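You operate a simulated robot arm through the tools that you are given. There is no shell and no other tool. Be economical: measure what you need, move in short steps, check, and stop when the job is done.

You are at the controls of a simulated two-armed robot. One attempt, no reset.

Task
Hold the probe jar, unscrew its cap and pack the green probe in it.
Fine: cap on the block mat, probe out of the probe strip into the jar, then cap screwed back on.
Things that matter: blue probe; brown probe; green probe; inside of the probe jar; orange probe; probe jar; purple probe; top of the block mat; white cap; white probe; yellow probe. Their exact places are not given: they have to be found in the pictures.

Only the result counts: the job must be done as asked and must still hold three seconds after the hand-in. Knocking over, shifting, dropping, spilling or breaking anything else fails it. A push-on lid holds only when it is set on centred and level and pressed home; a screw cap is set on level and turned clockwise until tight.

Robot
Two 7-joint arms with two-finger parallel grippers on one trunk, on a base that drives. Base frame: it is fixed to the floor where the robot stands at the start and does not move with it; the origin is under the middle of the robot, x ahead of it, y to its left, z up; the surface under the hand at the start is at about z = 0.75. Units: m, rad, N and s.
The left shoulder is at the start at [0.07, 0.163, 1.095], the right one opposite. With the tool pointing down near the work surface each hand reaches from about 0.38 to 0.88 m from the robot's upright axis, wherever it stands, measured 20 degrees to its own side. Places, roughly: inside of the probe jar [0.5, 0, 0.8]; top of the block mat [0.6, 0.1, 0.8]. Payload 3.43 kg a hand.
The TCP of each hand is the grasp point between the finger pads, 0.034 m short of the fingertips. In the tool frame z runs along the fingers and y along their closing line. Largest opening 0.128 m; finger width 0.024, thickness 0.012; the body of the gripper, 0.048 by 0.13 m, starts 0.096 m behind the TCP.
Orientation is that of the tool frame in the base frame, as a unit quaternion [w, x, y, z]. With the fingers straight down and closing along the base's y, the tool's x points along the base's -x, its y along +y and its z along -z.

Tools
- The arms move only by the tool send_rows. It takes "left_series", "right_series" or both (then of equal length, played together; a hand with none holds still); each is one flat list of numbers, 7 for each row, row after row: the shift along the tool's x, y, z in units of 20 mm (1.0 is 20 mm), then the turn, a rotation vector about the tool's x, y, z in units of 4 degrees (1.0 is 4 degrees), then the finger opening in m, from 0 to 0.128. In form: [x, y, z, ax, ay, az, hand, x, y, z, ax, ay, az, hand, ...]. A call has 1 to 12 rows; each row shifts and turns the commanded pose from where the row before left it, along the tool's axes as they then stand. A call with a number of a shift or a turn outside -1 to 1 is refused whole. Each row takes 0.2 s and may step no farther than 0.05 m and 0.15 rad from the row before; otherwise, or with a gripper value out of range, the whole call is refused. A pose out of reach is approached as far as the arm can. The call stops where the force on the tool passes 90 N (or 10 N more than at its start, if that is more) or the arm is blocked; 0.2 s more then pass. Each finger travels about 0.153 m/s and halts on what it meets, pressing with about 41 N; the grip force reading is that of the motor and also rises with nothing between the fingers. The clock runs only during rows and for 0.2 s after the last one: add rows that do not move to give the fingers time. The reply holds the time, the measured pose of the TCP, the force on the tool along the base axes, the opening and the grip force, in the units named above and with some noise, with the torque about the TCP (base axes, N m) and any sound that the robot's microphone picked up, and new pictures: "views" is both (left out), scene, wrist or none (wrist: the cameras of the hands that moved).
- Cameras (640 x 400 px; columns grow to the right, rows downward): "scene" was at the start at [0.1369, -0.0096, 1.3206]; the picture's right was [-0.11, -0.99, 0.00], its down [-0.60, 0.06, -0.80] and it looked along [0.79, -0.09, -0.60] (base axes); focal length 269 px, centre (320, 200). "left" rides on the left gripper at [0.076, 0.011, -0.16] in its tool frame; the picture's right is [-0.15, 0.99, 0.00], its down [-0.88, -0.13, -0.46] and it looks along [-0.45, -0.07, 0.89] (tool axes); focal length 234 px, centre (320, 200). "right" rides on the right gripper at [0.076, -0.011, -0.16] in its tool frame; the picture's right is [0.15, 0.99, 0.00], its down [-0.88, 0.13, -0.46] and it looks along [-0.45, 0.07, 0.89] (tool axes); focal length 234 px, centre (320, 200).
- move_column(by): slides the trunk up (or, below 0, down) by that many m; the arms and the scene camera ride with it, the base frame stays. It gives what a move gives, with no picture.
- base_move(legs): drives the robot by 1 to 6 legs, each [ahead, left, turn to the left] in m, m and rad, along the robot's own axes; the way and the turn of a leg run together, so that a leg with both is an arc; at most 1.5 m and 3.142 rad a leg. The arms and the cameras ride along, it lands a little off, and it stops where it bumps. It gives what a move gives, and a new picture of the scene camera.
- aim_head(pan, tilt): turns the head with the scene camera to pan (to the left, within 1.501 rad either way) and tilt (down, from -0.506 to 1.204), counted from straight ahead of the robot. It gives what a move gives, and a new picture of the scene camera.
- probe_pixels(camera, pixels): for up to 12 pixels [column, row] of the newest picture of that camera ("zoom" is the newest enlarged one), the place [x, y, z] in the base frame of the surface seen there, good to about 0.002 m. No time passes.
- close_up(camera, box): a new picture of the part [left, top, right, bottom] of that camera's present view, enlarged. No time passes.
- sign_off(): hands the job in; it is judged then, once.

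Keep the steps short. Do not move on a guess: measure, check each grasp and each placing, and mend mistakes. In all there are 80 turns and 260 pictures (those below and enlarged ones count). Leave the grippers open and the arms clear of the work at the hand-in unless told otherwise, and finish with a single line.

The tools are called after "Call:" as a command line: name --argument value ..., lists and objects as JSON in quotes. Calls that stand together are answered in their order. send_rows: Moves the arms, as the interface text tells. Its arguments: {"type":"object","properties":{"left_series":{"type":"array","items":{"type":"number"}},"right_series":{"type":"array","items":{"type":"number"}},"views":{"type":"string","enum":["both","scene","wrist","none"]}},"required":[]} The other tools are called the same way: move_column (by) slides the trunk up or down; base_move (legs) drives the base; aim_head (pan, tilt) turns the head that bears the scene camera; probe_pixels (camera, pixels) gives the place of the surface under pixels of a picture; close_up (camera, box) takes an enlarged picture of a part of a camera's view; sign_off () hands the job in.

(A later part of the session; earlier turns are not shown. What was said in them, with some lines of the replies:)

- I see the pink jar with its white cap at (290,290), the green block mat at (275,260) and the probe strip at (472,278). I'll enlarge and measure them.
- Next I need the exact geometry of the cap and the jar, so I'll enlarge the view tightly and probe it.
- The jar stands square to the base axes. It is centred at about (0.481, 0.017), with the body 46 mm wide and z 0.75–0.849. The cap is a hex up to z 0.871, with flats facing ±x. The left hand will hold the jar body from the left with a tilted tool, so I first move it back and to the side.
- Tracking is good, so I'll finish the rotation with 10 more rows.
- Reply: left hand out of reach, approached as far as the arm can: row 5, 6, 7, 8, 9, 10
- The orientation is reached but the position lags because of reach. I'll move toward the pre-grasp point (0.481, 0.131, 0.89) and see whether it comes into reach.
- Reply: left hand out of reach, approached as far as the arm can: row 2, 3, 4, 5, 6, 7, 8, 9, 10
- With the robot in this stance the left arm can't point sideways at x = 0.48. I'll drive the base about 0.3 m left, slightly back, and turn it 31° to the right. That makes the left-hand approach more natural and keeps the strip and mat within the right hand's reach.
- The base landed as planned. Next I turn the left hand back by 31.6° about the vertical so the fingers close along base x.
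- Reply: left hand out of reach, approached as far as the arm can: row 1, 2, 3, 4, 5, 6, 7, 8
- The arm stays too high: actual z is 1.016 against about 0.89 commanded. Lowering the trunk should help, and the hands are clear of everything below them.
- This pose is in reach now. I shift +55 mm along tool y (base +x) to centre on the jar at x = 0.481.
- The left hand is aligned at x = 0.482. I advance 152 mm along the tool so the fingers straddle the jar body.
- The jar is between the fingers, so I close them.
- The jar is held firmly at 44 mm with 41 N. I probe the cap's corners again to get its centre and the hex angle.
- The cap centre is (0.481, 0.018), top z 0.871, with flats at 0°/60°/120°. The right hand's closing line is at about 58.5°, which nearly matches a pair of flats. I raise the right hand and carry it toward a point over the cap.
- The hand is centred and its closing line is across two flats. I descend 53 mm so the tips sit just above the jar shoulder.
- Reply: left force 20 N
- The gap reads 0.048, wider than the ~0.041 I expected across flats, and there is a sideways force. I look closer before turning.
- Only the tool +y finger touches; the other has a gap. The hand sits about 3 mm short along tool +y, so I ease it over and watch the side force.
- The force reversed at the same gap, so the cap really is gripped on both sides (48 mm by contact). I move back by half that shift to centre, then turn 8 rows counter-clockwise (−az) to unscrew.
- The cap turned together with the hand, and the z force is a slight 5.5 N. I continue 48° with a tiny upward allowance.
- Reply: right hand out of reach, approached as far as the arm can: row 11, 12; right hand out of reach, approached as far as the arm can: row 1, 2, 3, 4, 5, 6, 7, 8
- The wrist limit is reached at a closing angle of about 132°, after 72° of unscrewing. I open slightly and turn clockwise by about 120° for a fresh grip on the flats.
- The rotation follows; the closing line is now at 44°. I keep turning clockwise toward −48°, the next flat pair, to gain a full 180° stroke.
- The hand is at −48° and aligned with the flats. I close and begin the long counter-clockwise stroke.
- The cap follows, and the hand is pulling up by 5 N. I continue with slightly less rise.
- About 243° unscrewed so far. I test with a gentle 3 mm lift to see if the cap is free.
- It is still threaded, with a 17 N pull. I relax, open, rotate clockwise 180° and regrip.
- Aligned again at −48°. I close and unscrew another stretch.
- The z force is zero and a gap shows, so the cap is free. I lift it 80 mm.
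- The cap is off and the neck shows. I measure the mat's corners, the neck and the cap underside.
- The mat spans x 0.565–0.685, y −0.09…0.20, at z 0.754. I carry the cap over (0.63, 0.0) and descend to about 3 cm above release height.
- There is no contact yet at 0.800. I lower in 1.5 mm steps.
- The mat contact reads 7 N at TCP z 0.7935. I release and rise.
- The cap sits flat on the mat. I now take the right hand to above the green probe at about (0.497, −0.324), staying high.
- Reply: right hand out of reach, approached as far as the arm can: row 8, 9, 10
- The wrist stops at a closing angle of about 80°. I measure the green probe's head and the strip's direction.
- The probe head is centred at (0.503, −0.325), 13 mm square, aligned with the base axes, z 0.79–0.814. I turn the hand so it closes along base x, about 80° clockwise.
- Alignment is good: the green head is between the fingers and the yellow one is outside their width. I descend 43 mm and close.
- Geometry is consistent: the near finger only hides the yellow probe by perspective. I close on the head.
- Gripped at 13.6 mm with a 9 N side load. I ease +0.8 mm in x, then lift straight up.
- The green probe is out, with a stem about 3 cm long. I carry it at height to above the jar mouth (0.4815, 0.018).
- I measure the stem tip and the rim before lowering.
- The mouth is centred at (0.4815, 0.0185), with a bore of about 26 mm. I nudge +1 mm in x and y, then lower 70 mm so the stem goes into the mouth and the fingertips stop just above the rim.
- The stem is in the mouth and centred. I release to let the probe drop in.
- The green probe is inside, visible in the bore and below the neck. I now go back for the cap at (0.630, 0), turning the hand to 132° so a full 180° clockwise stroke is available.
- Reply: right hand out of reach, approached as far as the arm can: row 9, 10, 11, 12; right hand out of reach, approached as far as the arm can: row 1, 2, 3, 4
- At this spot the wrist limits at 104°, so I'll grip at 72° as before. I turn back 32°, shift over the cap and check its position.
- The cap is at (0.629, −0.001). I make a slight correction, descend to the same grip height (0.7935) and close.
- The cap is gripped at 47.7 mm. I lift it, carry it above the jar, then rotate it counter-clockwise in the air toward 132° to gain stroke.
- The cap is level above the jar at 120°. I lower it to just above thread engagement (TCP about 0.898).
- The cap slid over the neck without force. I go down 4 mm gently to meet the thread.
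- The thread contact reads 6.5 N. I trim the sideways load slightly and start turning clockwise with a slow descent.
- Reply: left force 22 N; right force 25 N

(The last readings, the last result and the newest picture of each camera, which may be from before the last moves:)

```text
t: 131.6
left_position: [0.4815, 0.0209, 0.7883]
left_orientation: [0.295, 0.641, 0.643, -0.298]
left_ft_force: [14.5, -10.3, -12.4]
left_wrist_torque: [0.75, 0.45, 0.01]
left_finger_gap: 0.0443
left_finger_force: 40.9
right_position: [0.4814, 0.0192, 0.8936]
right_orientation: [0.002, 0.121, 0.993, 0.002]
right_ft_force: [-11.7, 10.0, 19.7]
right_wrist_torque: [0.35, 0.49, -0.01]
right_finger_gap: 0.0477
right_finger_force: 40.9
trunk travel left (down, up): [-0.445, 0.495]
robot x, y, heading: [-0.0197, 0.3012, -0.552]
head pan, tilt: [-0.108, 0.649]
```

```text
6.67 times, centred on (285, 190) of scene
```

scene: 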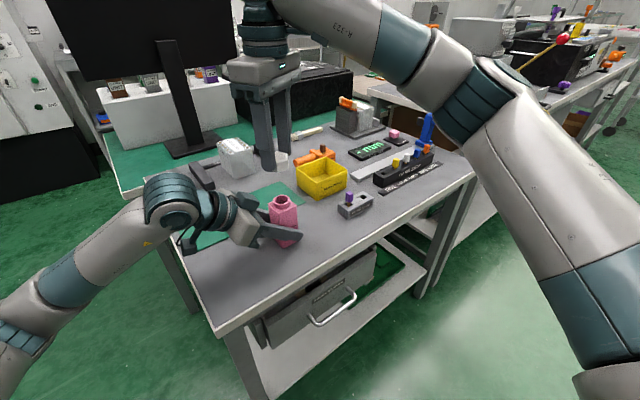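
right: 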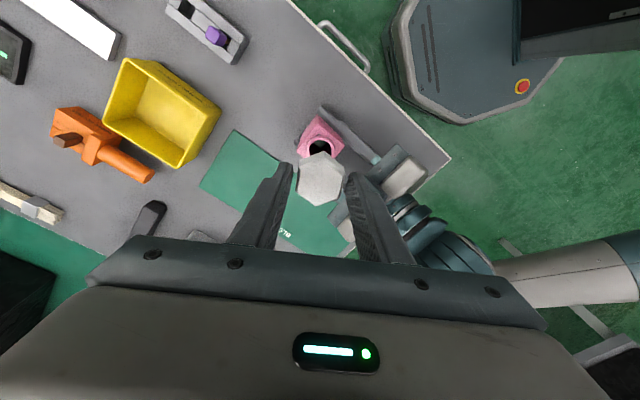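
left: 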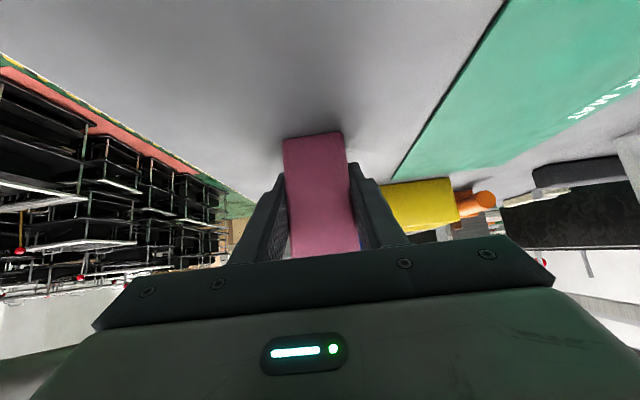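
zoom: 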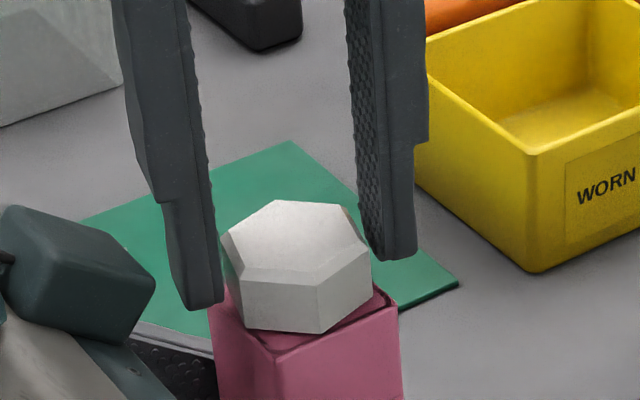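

The side load grew to 15 N and the vertical to 20 N. I relieve these before going on, to keep the cap level.

Call:
send_rows --right_series '[0.06, 0.03, -0.02, 0, 0, 0, 0.02, 0, 0, 0, 0, 0, 0, 0.02]' --views "none"

Call:
close_up --camera "right" --box '[270, 125, 380, 215]'

```text
t: 132.2
left_position: [0.4813, 0.0214, 0.7888]
left_orientation: [0.296, 0.641, 0.643, -0.299]
left_ft_force: [8.4, -6.9, -10.2]
left_wrist_torque: [0.54, 0.16, 0.04]
left_finger_gap: 0.0446
left_finger_force: 40.8
right_position: [0.4804, 0.0192, 0.8936]
right_orientation: [0.002, 0.121, 0.993, 0.001]
right_ft_force: [-6.5, 9.1, 14.4]
right_wrist_torque: [0.33, 0.22, -0.05]
right_finger_gap: 0.0479
right_finger_force: 40.9
trunk travel left (down, up): [-0.445, 0.495]
robot x, y, heading: [-0.0188, 0.3014, -0.549]
head pan, tilt: [-0.108, 0.649]
```

```text
4.44 times, centred on (325, 170) of right
```

zoom: 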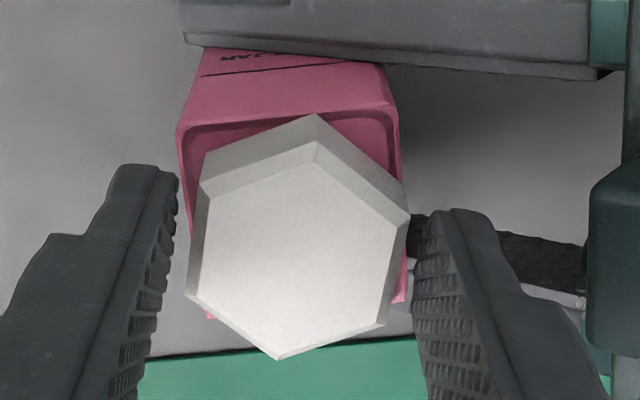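

I continue 48° clockwise with no commanded descent. If the thread has engaged, the vertical force should fall.

Call:
send_rows --right_series '[0.02, 0.02, 0, 0, 0, 1, 0.02, 0, 0, 0, 0, 0, 1, 0.02, 0, 0, 0, 0, 0, 1, 0.02, 0, 0, 0, 0, 0, 1, 0.02, 0, 0, 0, 0, 0, 1, 0.02, 0, 0, 0, 0, 0, 1, 0.02, 0, 0, 0, 0, 0, 1, 0.02, 0, 0, 0, 0, 0, 1, 0.02, 0, 0, 0, 0, 0, 1, 0.02, 0, 0, 0, 0, 0, 1, 0.02]' --views "none"

Call:
close_up --camera "scene" --box '[250, 160, 320, 220]'

```text
t: 134.4
left_position: [0.4807, 0.0203, 0.789]
left_orientation: [0.296, 0.641, 0.642, -0.298]
left_ft_force: [-14.8, 6.9, -2.5]
left_wrist_torque: [-0.33, -0.92, -0.07]
left_finger_gap: 0.0443
left_finger_force: 41.4
right_position: [0.4803, 0.0176, 0.8919]
right_orientation: [0.001, 0.454, 0.891, 0.001]
right_ft_force: [14.4, -7.0, 2.6]
right_wrist_torque: [-0.38, -0.57, 0.01]
right_finger_gap: 0.0479
right_finger_force: 41.4
trunk travel left (down, up): [-0.445, 0.495]
robot x, y, heading: [-0.0205, 0.3028, -0.549]
head pan, tilt: [-0.108, 0.649]
```

```text
6.67 times, centred on (285, 190) of scene
```

zoom: 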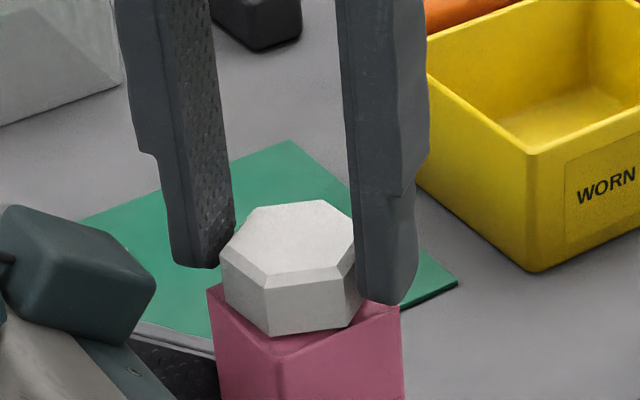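

The vertical force fell to 2.6 N, so the thread is pulling the cap down. I trim the side load and continue turning.

Call:
send_rows --right_series '[-0.06, 0.03, 0.003, 0, 0, 1, 0.02, 0, 0, 0.003, 0, 0, 1, 0.02, 0, 0, 0.003, 0, 0, 1, 0.02, 0, 0, 0.003, 0, 0, 1, 0.02, 0, 0, 0.003, 0, 0, 1, 0.02, 0, 0, 0.003, 0, 0, 1, 0.02, 0, 0, 0.003, 0, 0, 1, 0.02, 0, 0, 0.003, 0, 0, 1, 0.02, 0, 0, 0.003, 0, 0, 1, 0.02, 0, 0, 0.003, 0, 0, 1, 0.02]' --views "none"

```text
t: 136.6
left_position: [0.4822, 0.0208, 0.788]
left_orientation: [0.296, 0.64, 0.643, -0.298]
left_ft_force: [-7.7, 0.4, -3.6]
left_wrist_torque: [-0.13, -0.67, 0.0]
left_finger_gap: 0.0444
left_finger_force: 41.0
right_position: [0.4808, 0.0184, 0.8928]
right_orientation: [0.0, 0.731, 0.682, 0.002]
right_ft_force: [9.3, -2.1, 6.4]
right_wrist_torque: [-0.12, -0.19, 0.03]
right_finger_gap: 0.0479
right_finger_force: 41.2
trunk travel left (down, up): [-0.445, 0.495]
robot x, y, heading: [-0.0222, 0.299, -0.549]
head pan, tilt: [-0.108, 0.649]
```

Call:
send_rows --right_series '[-0.01, 0.03, 0, 0, 0, 1, 0.02, 0, 0, 0.003, 0, 0, 1, 0.02, 0, 0, 0.003, 0, 0, 1, 0.02, 0, 0, 0.003, 0, 0, 1, 0.02, 0, 0, 0.003, 0, 0, 1, 0.02, 0, 0, 0.003, 0, 0, 1, 0.02, 0, 0, 0.003, 0, 0, 1, 0.02, 0, 0, 0.003, 0, 0, 1, 0.02, 0, 0, 0.003, 0, 0, 1, 0.02, 0, 0, 0.003, 0, 0, 1, 0.02, 0, 0, 0.003, 0, 0, 1, 0.02]' --views "wrist"

Call:
close_up --camera "scene" --box '[250, 160, 320, 220]'

Call:
close_up --camera "right" --box '[270, 125, 380, 215]'

```text
t: 139.0
left_position: [0.4814, 0.021, 0.789]
left_orientation: [0.297, 0.639, 0.644, -0.298]
left_ft_force: [-3.1, -4.6, -4.2]
left_wrist_torque: [0.12, -0.3, 0.03]
left_finger_gap: 0.0447
left_finger_force: 40.9
right_position: [0.4816, 0.0188, 0.8914]
right_orientation: [0.001, 0.933, 0.359, 0.001]
right_ft_force: [4.2, 3.9, 10.6]
right_wrist_torque: [0.1, -0.09, 0.0]
right_finger_gap: 0.0481
right_finger_force: 41.1
trunk travel left (down, up): [-0.445, 0.495]
robot x, y, heading: [-0.0172, 0.3027, -0.547]
head pan, tilt: [-0.108, 0.649]
```

right: 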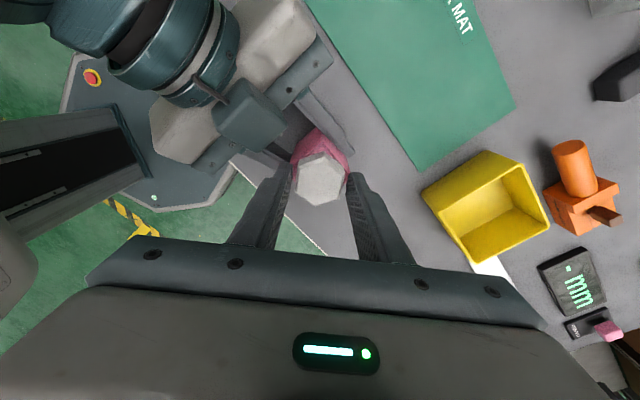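

```text
6.67 times, centred on (285, 190) of scene
```

zoom: 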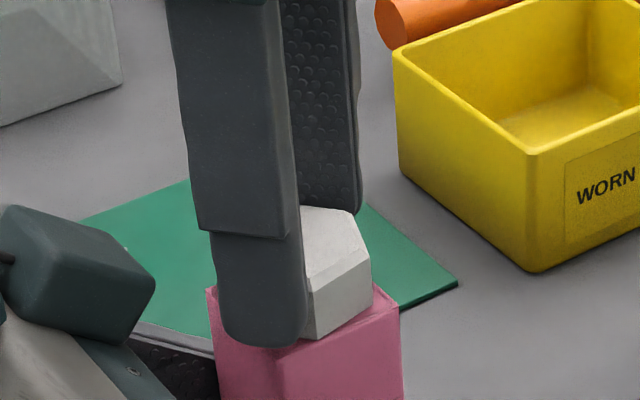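

```text
4.44 times, centred on (325, 170) of right
```

zoom: 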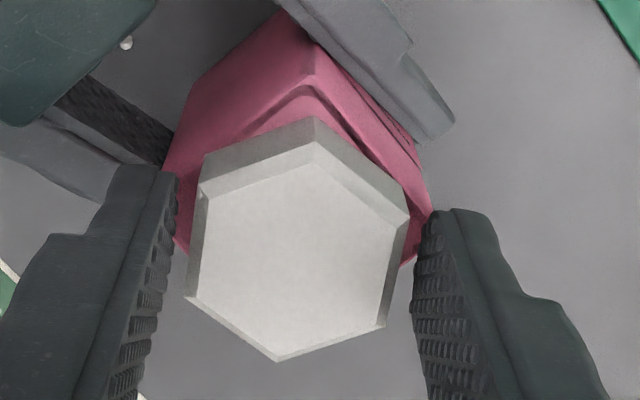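

About 168° is screwed on, with modest loads and a level cap. I open, rewind counter-clockwise by 180° and regrip.

Call:
send_rows --right_series '[0, 0, 0, 0, 0, 0, 0.064, 0, 0, 0, 0, 0, 0, 0.064, 0, 0, 0, 0, 0, -1, 0.064, 0, 0, 0, 0, 0, -1, 0.064, 0, 0, 0, 0, 0, -1, 0.064, 0, 0, 0, 0, 0, -1, 0.064, 0, 0, 0, 0, 0, -1, 0.064, 0, 0, 0, 0, 0, -1, 0.064, 0, 0, 0, 0, 0, -1, 0.064, 0, 0, 0, 0, 0, -1, 0.064, 0, 0, 0, 0, 0, -1, 0.064, 0, 0, 0, 0, 0, -1, 0.064]' --views "none"

Call:
send_rows --right_series '[0, 0, 0, 0, 0, -1, 0.064, 0, 0, 0, 0, 0, -1, 0.064, 0, 0, 0, 0, 0, -1, 0.064, 0, 0, 0, 0, 0, -1, 0.064, 0, 0, 0, 0, 0, -1, 0.064, 0, 0, 0, 0, 0, -1, 0.064, 0, 0, 0, 0, 0, -1, 0.064, 0, 0, 0, 0, 0, -1, 0.064, 0, 0, 0, 0, 0, -1, 0.064, 0, 0, 0, 0, 0, -1, 0.064, 0, 0, 0, 0, 0, -1, 0.064, 0, 0, 0, 0, 0, -1, 0.064]' --views "none"

Call:
send_rows --right_series '[0, 0, 0, 0, 0, -1, 0.064, 0, 0, 0, 0, 0, -1, 0.064, 0, 0, 0, 0, 0, -1, 0.064, 0, 0, 0, 0, 0, -1, 0.064, 0, 0, 0, 0, 0, -1, 0.064, 0, 0, 0, 0, 0, -1, 0.064, 0, 0, 0, 0, 0, -1, 0.064, 0, 0, 0, 0, 0, -1, 0.064, 0, 0, 0, 0, 0, -1, 0.064, 0, 0, 0, 0, 0, -1, 0.064, 0, 0, 0, 0, 0, -1, 0.064, 0, 0, 0, 0, 0, -1, 0.064]' --views "none"

Call:
send_rows --right_series '[0, 0, 0, 0, 0, -1, 0.064, 0, 0, 0, 0, 0, -1, 0.064, 0, 0, 0, 0, 0, -1, 0.064, 0, 0, 0, 0, 0, -1, 0.064, 0, 0, 0, 0, 0, -1, 0.064, 0, 0, 0, 0, 0, -1, 0.064, 0, 0, 0, 0, 0, -1, 0.064, 0, 0, 0, 0, 0, -1, 0.064, 0, 0, 0, 0, 0, -1, 0.064, 0, 0, 0, 0, 0, -1, 0.064, 0, 0, 0, 0, 0, -0.9, 0.064]' --views "wrist"

Call:
close_up --camera "scene" --box '[250, 160, 320, 220]'

Call:
close_up --camera "right" --box '[270, 125, 380, 215]'

```text
t: 141.6
left_position: [0.4816, 0.0211, 0.7897]
left_orientation: [0.297, 0.64, 0.643, -0.298]
left_ft_force: [0.9, 0.3, 0.5]
left_wrist_torque: [-0.03, -0.04, -0.01]
left_finger_gap: 0.0443
left_finger_force: 41.1
right_position: [0.4817, 0.0184, 0.8909]
right_orientation: [0.001, 0.754, 0.657, 0.002]
right_ft_force: [-0.5, -0.2, -0.6]
right_wrist_torque: [-0.04, -0.02, -0.01]
right_finger_gap: 0.0642
right_finger_force: 0.1
trunk travel left (down, up): [-0.445, 0.495]
robot x, y, heading: [-0.0175, 0.3003, -0.548]
head pan, tilt: [-0.108, 0.649]
```

```text
t: 144.2
left_position: [0.4807, 0.0207, 0.7883]
left_orientation: [0.297, 0.64, 0.643, -0.298]
left_ft_force: [0.5, 0.9, 1.5]
left_wrist_torque: [-0.05, -0.04, -0.01]
left_finger_gap: 0.0446
left_finger_force: 41.2
right_position: [0.4824, 0.0183, 0.891]
right_orientation: [0.001, 0.421, 0.907, 0.001]
right_ft_force: [0.5, 0.0, 0.2]
right_wrist_torque: [0.0, -0.04, 0.0]
right_finger_gap: 0.0642
right_finger_force: 0.1
trunk travel left (down, up): [-0.445, 0.495]
robot x, y, heading: [-0.022, 0.3008, -0.549]
head pan, tilt: [-0.108, 0.649]
```

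```text
t: 146.8
left_position: [0.4804, 0.0204, 0.789]
left_orientation: [0.297, 0.64, 0.643, -0.297]
left_ft_force: [0.3, 0.1, 1.5]
left_wrist_torque: [-0.06, -0.03, 0.0]
left_finger_gap: 0.0443
left_finger_force: 41.4
right_position: [0.4822, 0.0186, 0.8912]
right_orientation: [0.001, 0.016, 1.0, 0.001]
right_ft_force: [-0.4, 0.8, 0.1]
right_wrist_torque: [0.01, 0.0, -0.02]
right_finger_gap: 0.064
right_finger_force: 0.1
trunk travel left (down, up): [-0.445, 0.495]
robot x, y, heading: [-0.021, 0.2998, -0.547]
head pan, tilt: [-0.108, 0.649]
```

```text
t: 149.2
left_position: [0.4807, 0.0204, 0.7884]
left_orientation: [0.297, 0.64, 0.644, -0.298]
left_ft_force: [0.1, -0.8, 0.5]
left_wrist_torque: [-0.01, -0.05, 0.0]
left_finger_gap: 0.0444
left_finger_force: 40.5
right_position: [0.4822, 0.0184, 0.8909]
right_orientation: [0.002, -0.356, 0.934, 0.0]
right_ft_force: [-0.1, 0.3, 0.5]
right_wrist_torque: [0.0, 0.01, -0.02]
right_finger_gap: 0.0638
right_finger_force: 0.0
trunk travel left (down, up): [-0.445, 0.495]
robot x, y, heading: [-0.0197, 0.3008, -0.55]
head pan, tilt: [-0.108, 0.649]
```

right: 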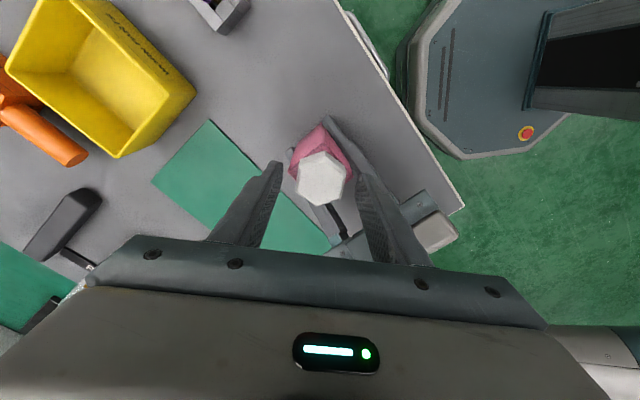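

```text
6.67 times, centred on (285, 190) of scene
```

zoom: 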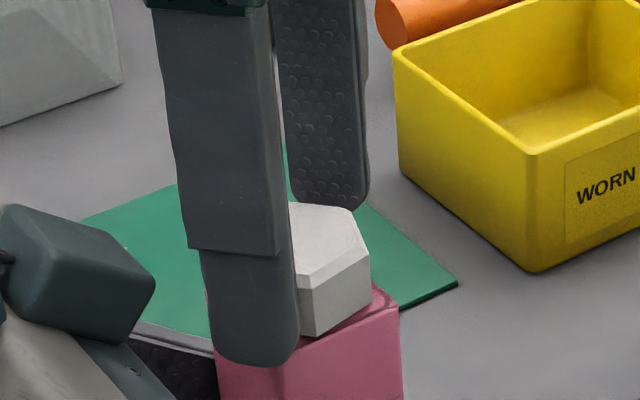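

```text
4.44 times, centred on (325, 170) of right
```

zoom: 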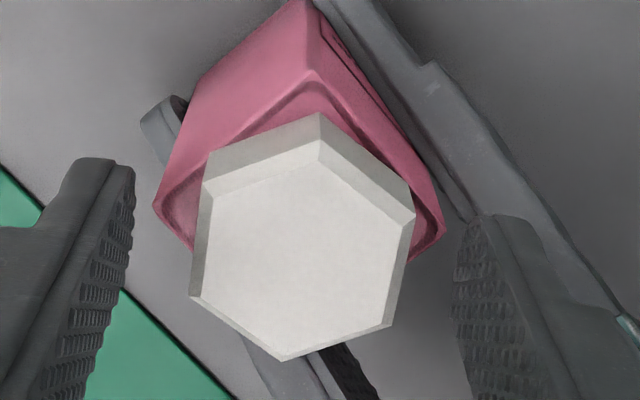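

Aligned with the flats at 132°. I grip and continue clockwise.

Call:
send_rows --right_series '[0, 0, 0.04, 0, 0, 0, 0.052, 0, 0, 0, 0, 0, 0, 0.02, 0, 0, 0, 0, 0, 0, 0.02, 0, 0, 0.003, 0, 0, 1, 0.02, 0, 0, 0.003, 0, 0, 1, 0.02, 0, 0, 0.003, 0, 0, 1, 0.02, 0, 0, 0.003, 0, 0, 1, 0.02, 0, 0, 0.003, 0, 0, 1, 0.02, 0, 0, 0.003, 0, 0, 1, 0.02, 0, 0, 0.003, 0, 0, 1, 0.02, 0, 0, 0.003, 0, 0, 1, 0.02, 0, 0, 0.003, 0, 0, 1, 0.02]' --views "none"

Call:
send_rows --right_series '[0, 0, 0.003, 0, 0, 1, 0.02, 0, 0, 0.003, 0, 0, 1, 0.02, 0, 0, 0.003, 0, 0, 1, 0.02, 0, 0, 0.003, 0, 0, 1, 0.02, 0, 0, 0.003, 0, 0, 1, 0.02, 0, 0, 0.003, 0, 0, 1, 0.02, 0, 0, 0.003, 0, 0, 1, 0.02, 0, 0, 0.003, 0, 0, 1, 0.02]' --views "none"

Call:
close_up --camera "right" --box '[270, 125, 380, 215]'

```text
t: 151.8
left_position: [0.4816, 0.0204, 0.789]
left_orientation: [0.296, 0.641, 0.643, -0.298]
left_ft_force: [4.5, -1.8, -0.7]
left_wrist_torque: [-0.07, 0.23, 0.0]
left_finger_gap: 0.0445
left_finger_force: 40.7
right_position: [0.482, 0.0173, 0.8892]
right_orientation: [0.002, -0.048, 0.999, 0.001]
right_ft_force: [-5.4, -0.3, 2.2]
right_wrist_torque: [-0.1, 0.23, 0.0]
right_finger_gap: 0.0476
right_finger_force: 40.7
trunk travel left (down, up): [-0.445, 0.495]
robot x, y, heading: [-0.0248, 0.3012, -0.547]
head pan, tilt: [-0.108, 0.649]
```

```text
t: 153.6
left_position: [0.4806, 0.0218, 0.7886]
left_orientation: [0.297, 0.64, 0.643, -0.298]
left_ft_force: [5.5, -3.9, -0.9]
left_wrist_torque: [0.37, 0.06, 0.06]
left_finger_gap: 0.0442
left_finger_force: 41.4
right_position: [0.4832, 0.0186, 0.888]
right_orientation: [0.001, 0.229, 0.973, 0.002]
right_ft_force: [-3.4, 5.5, 6.0]
right_wrist_torque: [0.03, 0.18, -0.01]
right_finger_gap: 0.0478
right_finger_force: 41.2
trunk travel left (down, up): [-0.445, 0.495]
robot x, y, heading: [-0.0207, 0.3032, -0.548]
head pan, tilt: [-0.108, 0.649]
```

```text
4.44 times, centred on (325, 170) of right
```

zoom: 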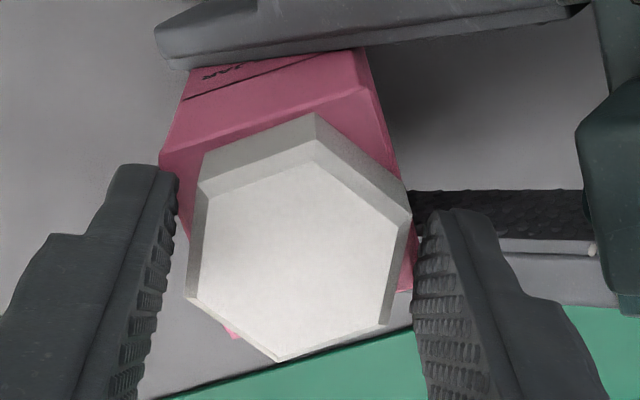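

About 236° so far and still turning freely. I continue and watch for tightening torque.

Call:
send_rows --right_series '[0, 0, 0, 0, 0, 1, 0.02, 0, 0, 0.003, 0, 0, 1, 0.02, 0, 0, 0.003, 0, 0, 1, 0.02, 0, 0, 0.003, 0, 0, 1, 0.02, 0, 0, 0.003, 0, 0, 1, 0.02, 0, 0, 0.003, 0, 0, 1, 0.02, 0, 0, 0.003, 0, 0, 1, 0.02, 0, 0, 0.003, 0, 0, 1, 0.02, 0, 0, 0.003, 0, 0, 1, 0.02]' --views "none"

Call:
close_up --camera "right" --box '[270, 125, 380, 215]'

Call:
close_up --camera "scene" --box '[250, 160, 320, 220]'

```text
t: 155.6
left_position: [0.4803, 0.0209, 0.7886]
left_orientation: [0.296, 0.641, 0.643, -0.298]
left_ft_force: [3.5, -1.4, -3.7]
left_wrist_torque: [-0.07, -0.1, -0.82]
left_finger_gap: 0.0446
left_finger_force: 40.9
right_position: [0.4816, 0.0196, 0.8878]
right_orientation: [0.002, 0.518, 0.856, 0.001]
right_ft_force: [-2.2, -0.6, 11.5]
right_wrist_torque: [-0.22, 0.08, 0.8]
right_finger_gap: 0.0475
right_finger_force: 41.1
trunk travel left (down, up): [-0.445, 0.495]
robot x, y, heading: [-0.0211, 0.3016, -0.551]
head pan, tilt: [-0.108, 0.649]
```

```text
4.44 times, centred on (325, 170) of right
```

zoom: 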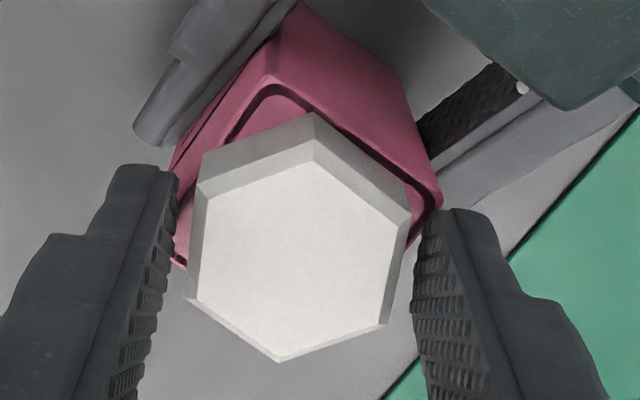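

```text
6.67 times, centred on (285, 190) of scene
```

zoom: 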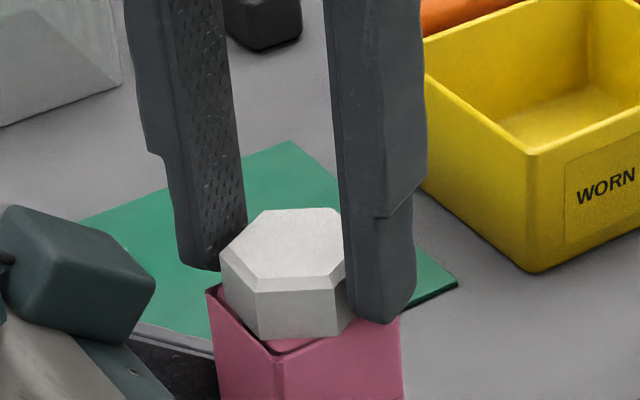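

Resistance appears at 0.8 N·m. I tighten a little further in small steps.

Call:
send_rows --right_series '[0, 0, 0, 0, 0, 1, 0.02, 0, 0, 0, 0, 0, 1, 0.02, 0, 0, 0, 0, 0, 1, 0.02]' --views "none"

Call:
close_up --camera "right" --box '[270, 125, 380, 215]'

```text
t: 156.4
left_position: [0.4801, 0.0218, 0.7886]
left_orientation: [0.297, 0.64, 0.644, -0.297]
left_ft_force: [1.1, 4.5, -2.4]
left_wrist_torque: [-0.01, 0.02, -0.72]
left_finger_gap: 0.0445
left_finger_force: 40.7
right_position: [0.4821, 0.019, 0.8872]
right_orientation: [0.002, 0.604, 0.797, 0.001]
right_ft_force: [-3.4, -3.9, 5.9]
right_wrist_torque: [-0.38, 0.27, 0.68]
right_finger_gap: 0.0471
right_finger_force: 41.4
trunk travel left (down, up): [-0.445, 0.495]
robot x, y, heading: [-0.0168, 0.3025, -0.543]
head pan, tilt: [-0.108, 0.649]
```

```text
4.44 times, centred on (325, 170) of right
```

zoom: 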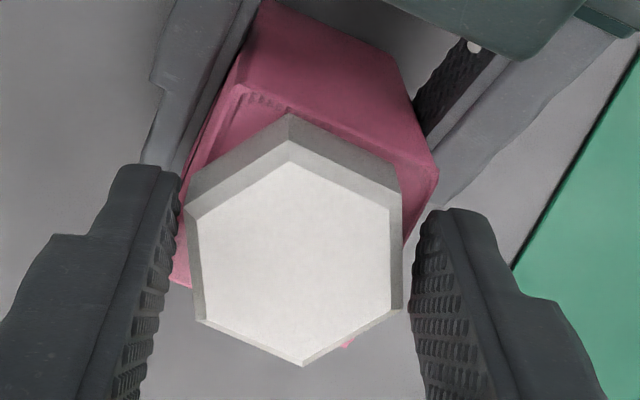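

The cap stayed put while the hand slipped around it, so it seems to have hit its stop. I open, check its seating, and line the fingers up with the flats again for a confirming twist.

Call:
send_rows --right_series '[0, 0, 0, 0, 0, 0, 0.064, 0, 0, 0, 0, 0, 0, 0.064, 0, 0, 0, 0, 0, -1, 0.064, 0, 0, 0, 0, 0, -1, 0.064, 0, 0, 0, 0, 0, -1, 0.064]' --views "both"

Call:
close_up --camera "right" --box '[270, 125, 380, 215]'

Call:
close_up --camera "scene" --box '[260, 180, 310, 220]'

Call:
probe_pixels --camera "zoom" --pixels '[[250, 200], [290, 170], [220, 190], [280, 220], [300, 200], [260, 185]]'

```text
t: 157.6
left_position: [0.4804, 0.0205, 0.7892]
left_orientation: [0.297, 0.64, 0.643, -0.298]
left_ft_force: [0.7, -1.3, 0.2]
left_wrist_torque: [-0.06, -0.03, -0.03]
left_finger_gap: 0.0443
left_finger_force: 40.7
right_position: [0.4817, 0.0189, 0.8873]
right_orientation: [0.002, 0.516, 0.856, 0.002]
right_ft_force: [-0.8, -0.1, 0.2]
right_wrist_torque: [0.0, 0.02, -0.01]
right_finger_gap: 0.064
right_finger_force: 0.0
trunk travel left (down, up): [-0.445, 0.495]
robot x, y, heading: [-0.0225, 0.3, -0.551]
head pan, tilt: [-0.108, 0.649]
```

scene: 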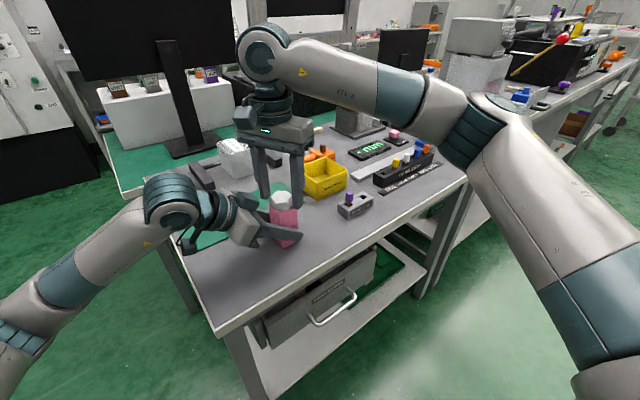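
right: 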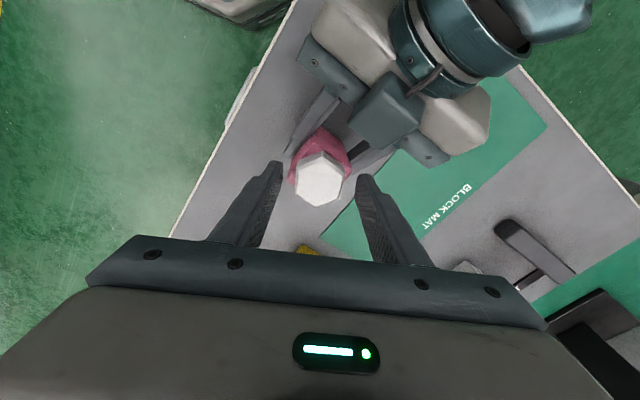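

```text
4.44 times, centred on (325, 170) of right
```

zoom: 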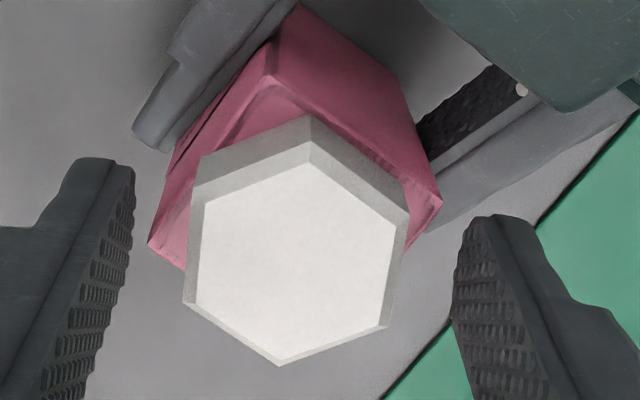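

```text
10.00 times, centred on (285, 200) of scene
```

zoom: 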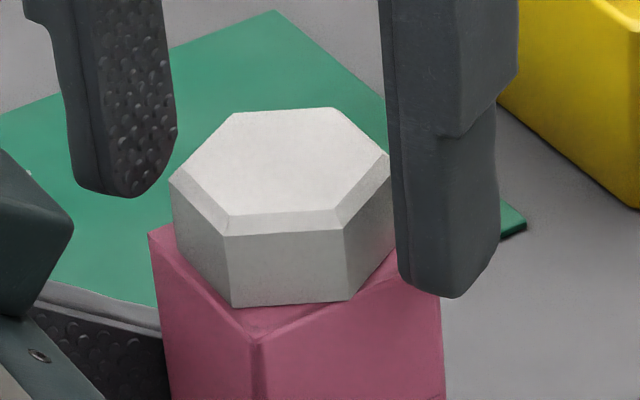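

```text
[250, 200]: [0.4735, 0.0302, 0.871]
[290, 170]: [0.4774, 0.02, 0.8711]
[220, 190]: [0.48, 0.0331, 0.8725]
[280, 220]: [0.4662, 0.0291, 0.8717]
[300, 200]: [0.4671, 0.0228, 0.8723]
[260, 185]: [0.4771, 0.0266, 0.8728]
```

The cap top is level at 0.871–0.873, matching the original tight height. One confirming twist with a fresh grip.

Call:
send_rows --right_series '[0, 0, 0, 0, 0, 0.5, 0.052, 0, 0, 0, 0, 0, 0, 0.02, 0, 0, 0, 0, 0, 0, 0.02, 0, 0, 0, 0, 0, 1, 0.02, 0, 0, 0, 0, 0, 0.5, 0.02]' --views "none"

Call:
close_up --camera "right" --box '[270, 125, 380, 215]'

Call:
send_rows --right_series '[0, 0, 0, 0, 0, 1, 0.02, 0, 0, 0, 0, 0, 0.5, 0.02]' --views "none"

Call:
close_up --camera "right" --box '[270, 125, 380, 215]'

```text
t: 158.8
left_position: [0.4814, 0.02, 0.7882]
left_orientation: [0.296, 0.64, 0.644, -0.297]
left_ft_force: [2.5, 3.2, 1.4]
left_wrist_torque: [0.06, -0.04, -0.84]
left_finger_gap: 0.0442
left_finger_force: 40.8
right_position: [0.4816, 0.0172, 0.8882]
right_orientation: [0.001, 0.575, 0.818, 0.002]
right_ft_force: [-1.6, -2.2, 0.6]
right_wrist_torque: [-0.37, 0.27, 0.85]
right_finger_gap: 0.0475
right_finger_force: 41.2
trunk travel left (down, up): [-0.445, 0.495]
robot x, y, heading: [-0.0208, 0.303, -0.553]
head pan, tilt: [-0.108, 0.649]
```

```text
4.44 times, centred on (325, 170) of right
```

zoom: 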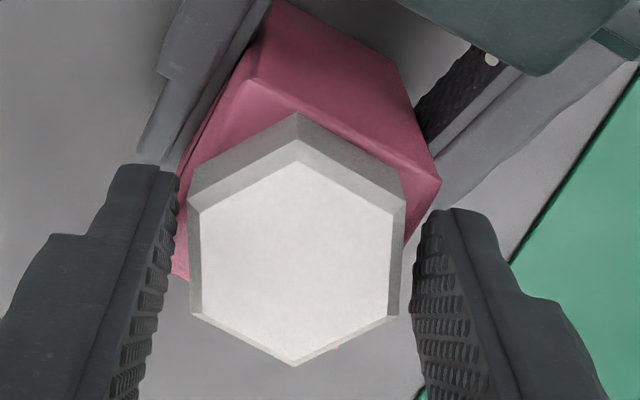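

```text
t: 159.4
left_position: [0.48, 0.0211, 0.7889]
left_orientation: [0.297, 0.64, 0.643, -0.298]
left_ft_force: [4.1, 4.5, 1.5]
left_wrist_torque: [-0.12, 0.09, -0.61]
left_finger_gap: 0.0444
left_finger_force: 40.9
right_position: [0.4835, 0.0178, 0.8886]
right_orientation: [0.001, 0.619, 0.786, 0.002]
right_ft_force: [-3.7, -5.0, -1.2]
right_wrist_torque: [-0.39, 0.34, 0.63]
right_finger_gap: 0.0463
right_finger_force: 41.0
trunk travel left (down, up): [-0.445, 0.495]
robot x, y, heading: [-0.0198, 0.2963, -0.549]
head pan, tilt: [-0.108, 0.649]
```

```text
4.44 times, centred on (325, 170) of right
```

zoom: 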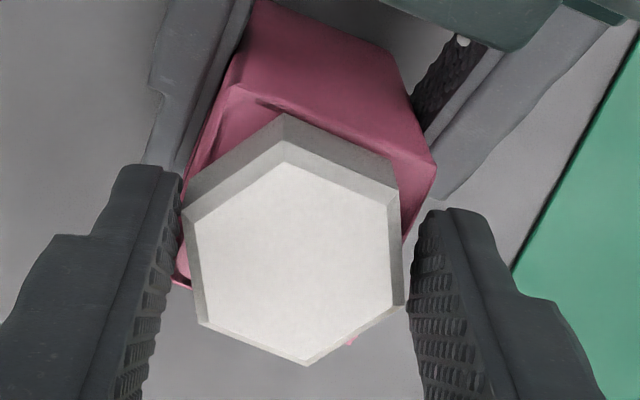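

The cap resists at 0.85 N·m at once and then the fingers slip, so it is tight. I release the right hand and lift it away.

Call:
send_rows --right_series '[0, 0, 0, 0, 0, 0, 0.07, 0, 0, 0, 0, 0, 0, 0.08, 0, 0, -1, 0, 0, 0, 0.08, 0, 0, -1, 0, 0, 0, 0.08, 0, 0, -1, 0, 0, 0, 0.08, 0, 0, -1, 0, 0, 0, 0.08, 0, 0, -1, 0, 0, 0, 0.1, 0, 0, -1, 0, 0, 0, 0.1]' --views "none"

Call:
send_rows --left_series '[0, 0, 0, 0, 0, 0, 0.06, 0, 0, 0, 0, 0, 0, 0.09, 0, 0, 0, 0, 0, 0, 0.12, 0, 0, 0, 0, 0, 0, 0.12]' --views "both"

Call:
close_up --camera "scene" --box '[230, 160, 340, 260]'

```text
t: 161.2
left_position: [0.4816, 0.0207, 0.7892]
left_orientation: [0.296, 0.64, 0.644, -0.297]
left_ft_force: [-0.4, 0.8, 0.6]
left_wrist_torque: [-0.03, -0.06, 0.04]
left_finger_gap: 0.0445
left_finger_force: 41.4
right_position: [0.4808, 0.019, 1.0076]
right_orientation: [0.002, 0.617, 0.787, 0.001]
right_ft_force: [0.4, 0.2, -0.2]
right_wrist_torque: [-0.04, -0.01, 0.02]
right_finger_gap: 0.0996
right_finger_force: 0.0
trunk travel left (down, up): [-0.445, 0.495]
robot x, y, heading: [-0.0213, 0.3004, -0.551]
head pan, tilt: [-0.108, 0.649]
```

```text
t: 162.2
left_position: [0.4811, 0.0201, 0.7884]
left_orientation: [0.297, 0.64, 0.642, -0.298]
left_ft_force: [0.0, 0.7, 0.5]
left_wrist_torque: [-0.01, 0.01, -0.01]
left_finger_gap: 0.1203
left_finger_force: 0.1
right_position: [0.4814, 0.0181, 1.0074]
right_orientation: [0.001, 0.618, 0.786, 0.002]
right_ft_force: [-0.1, 0.6, -0.5]
right_wrist_torque: [0.0, 0.01, -0.02]
right_finger_gap: 0.1002
right_finger_force: 0.1
trunk travel left (down, up): [-0.445, 0.495]
robot x, y, heading: [-0.0223, 0.3004, -0.545]
head pan, tilt: [-0.108, 0.649]
```

scene: 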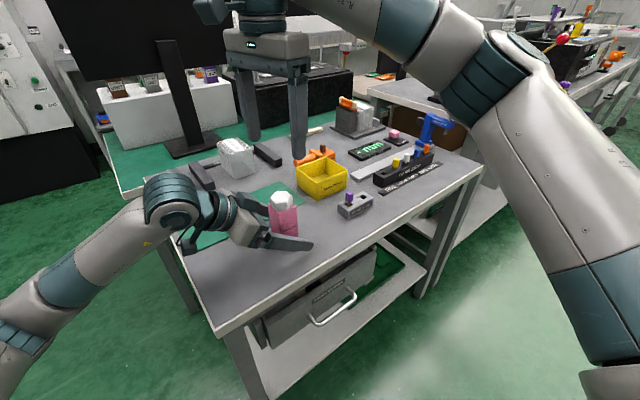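
left: 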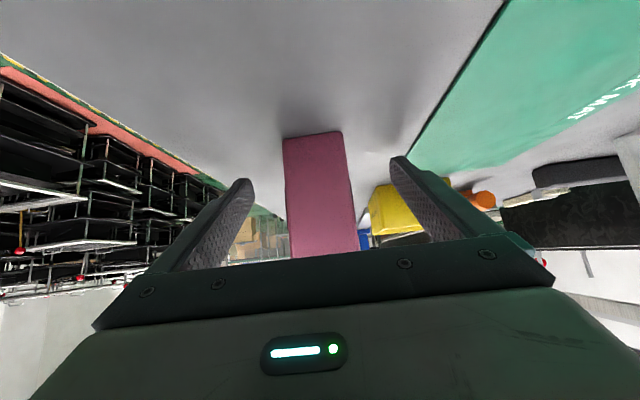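

```text
4.00 times, centred on (285, 210) of scene
```

zoom: 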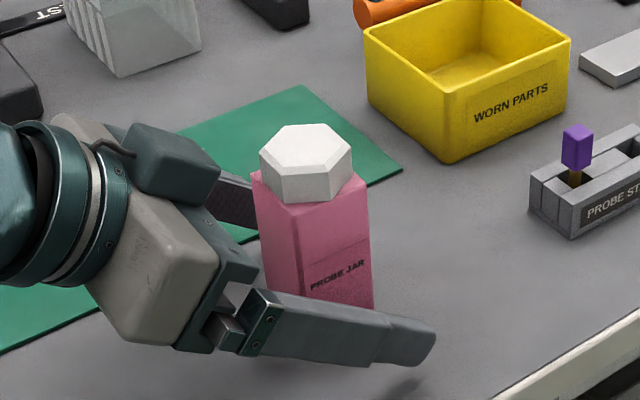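

The jar stands upright and capped. I back the left hand out along its tool axis while the right hand rises further.

Call:
send_rows --left_series '[0, 0, -1, 0, 0, 0, 0.12, 0, 0, -1, 0, 0, 0, 0.12, 0, 0, -1, 0, 0, 0, 0.12, 0, 0, -1, 0, 0, 0, 0.12, 0, 0, -1, 0, 0, 0, 0.12, 0, 0, -1, 0, 0, 0, 0.12, 0, 0, -1, 0, 0, 0, 0.12, 0, 0, -1, 0, 0, 0, 0.12]' --right_series '[0, 0, -0.6, 0, 0, 0, 0.1, 0, 0, -0.6, 0, 0, 0, 0.1, 0, 0, -0.6, 0, 0, 0, 0.1, 0, 0, -0.6, 0, 0, 0, 0.1, 0, 0, -0.6, 0, 0, 0, 0.1, 0, 0, 0, 0, 0, 0, 0.1, 0, 0, 0, 0, 0, 0, 0.1, 0, 0, 0, 0, 0, 0, 0.1]' --views "scene"

Call:
close_up --camera "scene" --box '[230, 130, 450, 260]'

```text
t: 164.0
left_position: [0.48, 0.1434, 0.8914]
left_orientation: [0.296, 0.64, 0.643, -0.298]
left_ft_force: [-0.2, -0.1, 0.1]
left_wrist_torque: [-0.02, -0.03, -0.01]
left_finger_gap: 0.1201
left_finger_force: 0.0
right_position: [0.4812, 0.0186, 1.0682]
right_orientation: [0.001, 0.619, 0.786, 0.001]
right_ft_force: [-1.1, 0.3, 0.0]
right_wrist_torque: [-0.04, 0.02, 0.01]
right_finger_gap: 0.1
right_finger_force: 0.1
trunk travel left (down, up): [-0.445, 0.495]
robot x, y, heading: [-0.0241, 0.2983, -0.553]
head pan, tilt: [-0.108, 0.649]
```

scene: 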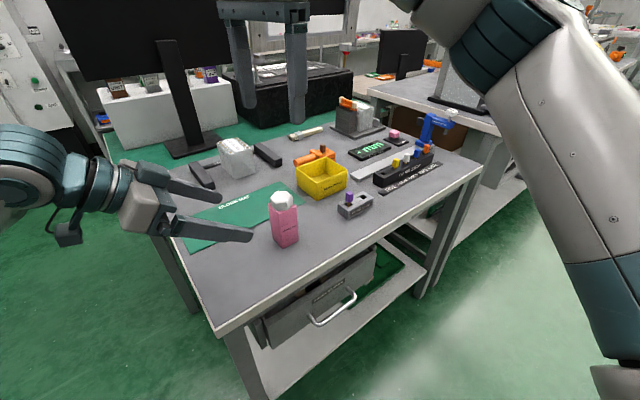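

```text
2.91 times, centred on (340, 195) of scene
```

zoom: 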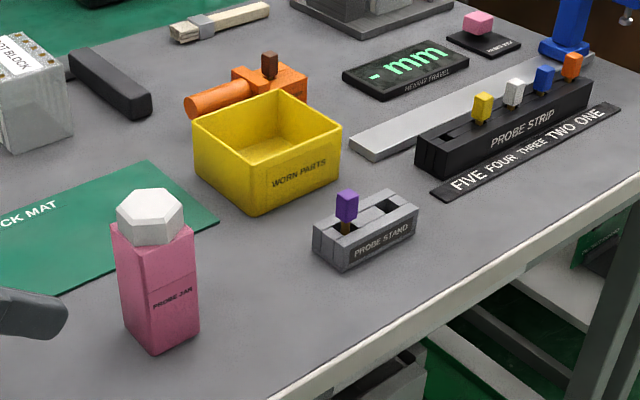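

The jar stands upright with its cap level and tight, the green probe is inside, nothing else has moved, and both hands are open and clear. I hand it in.

Call:
sign_off

```text
The job is handed in.
```

The green probe is in the probe jar, the cap is screwed back on tight, and both hands are open and clear of the work.
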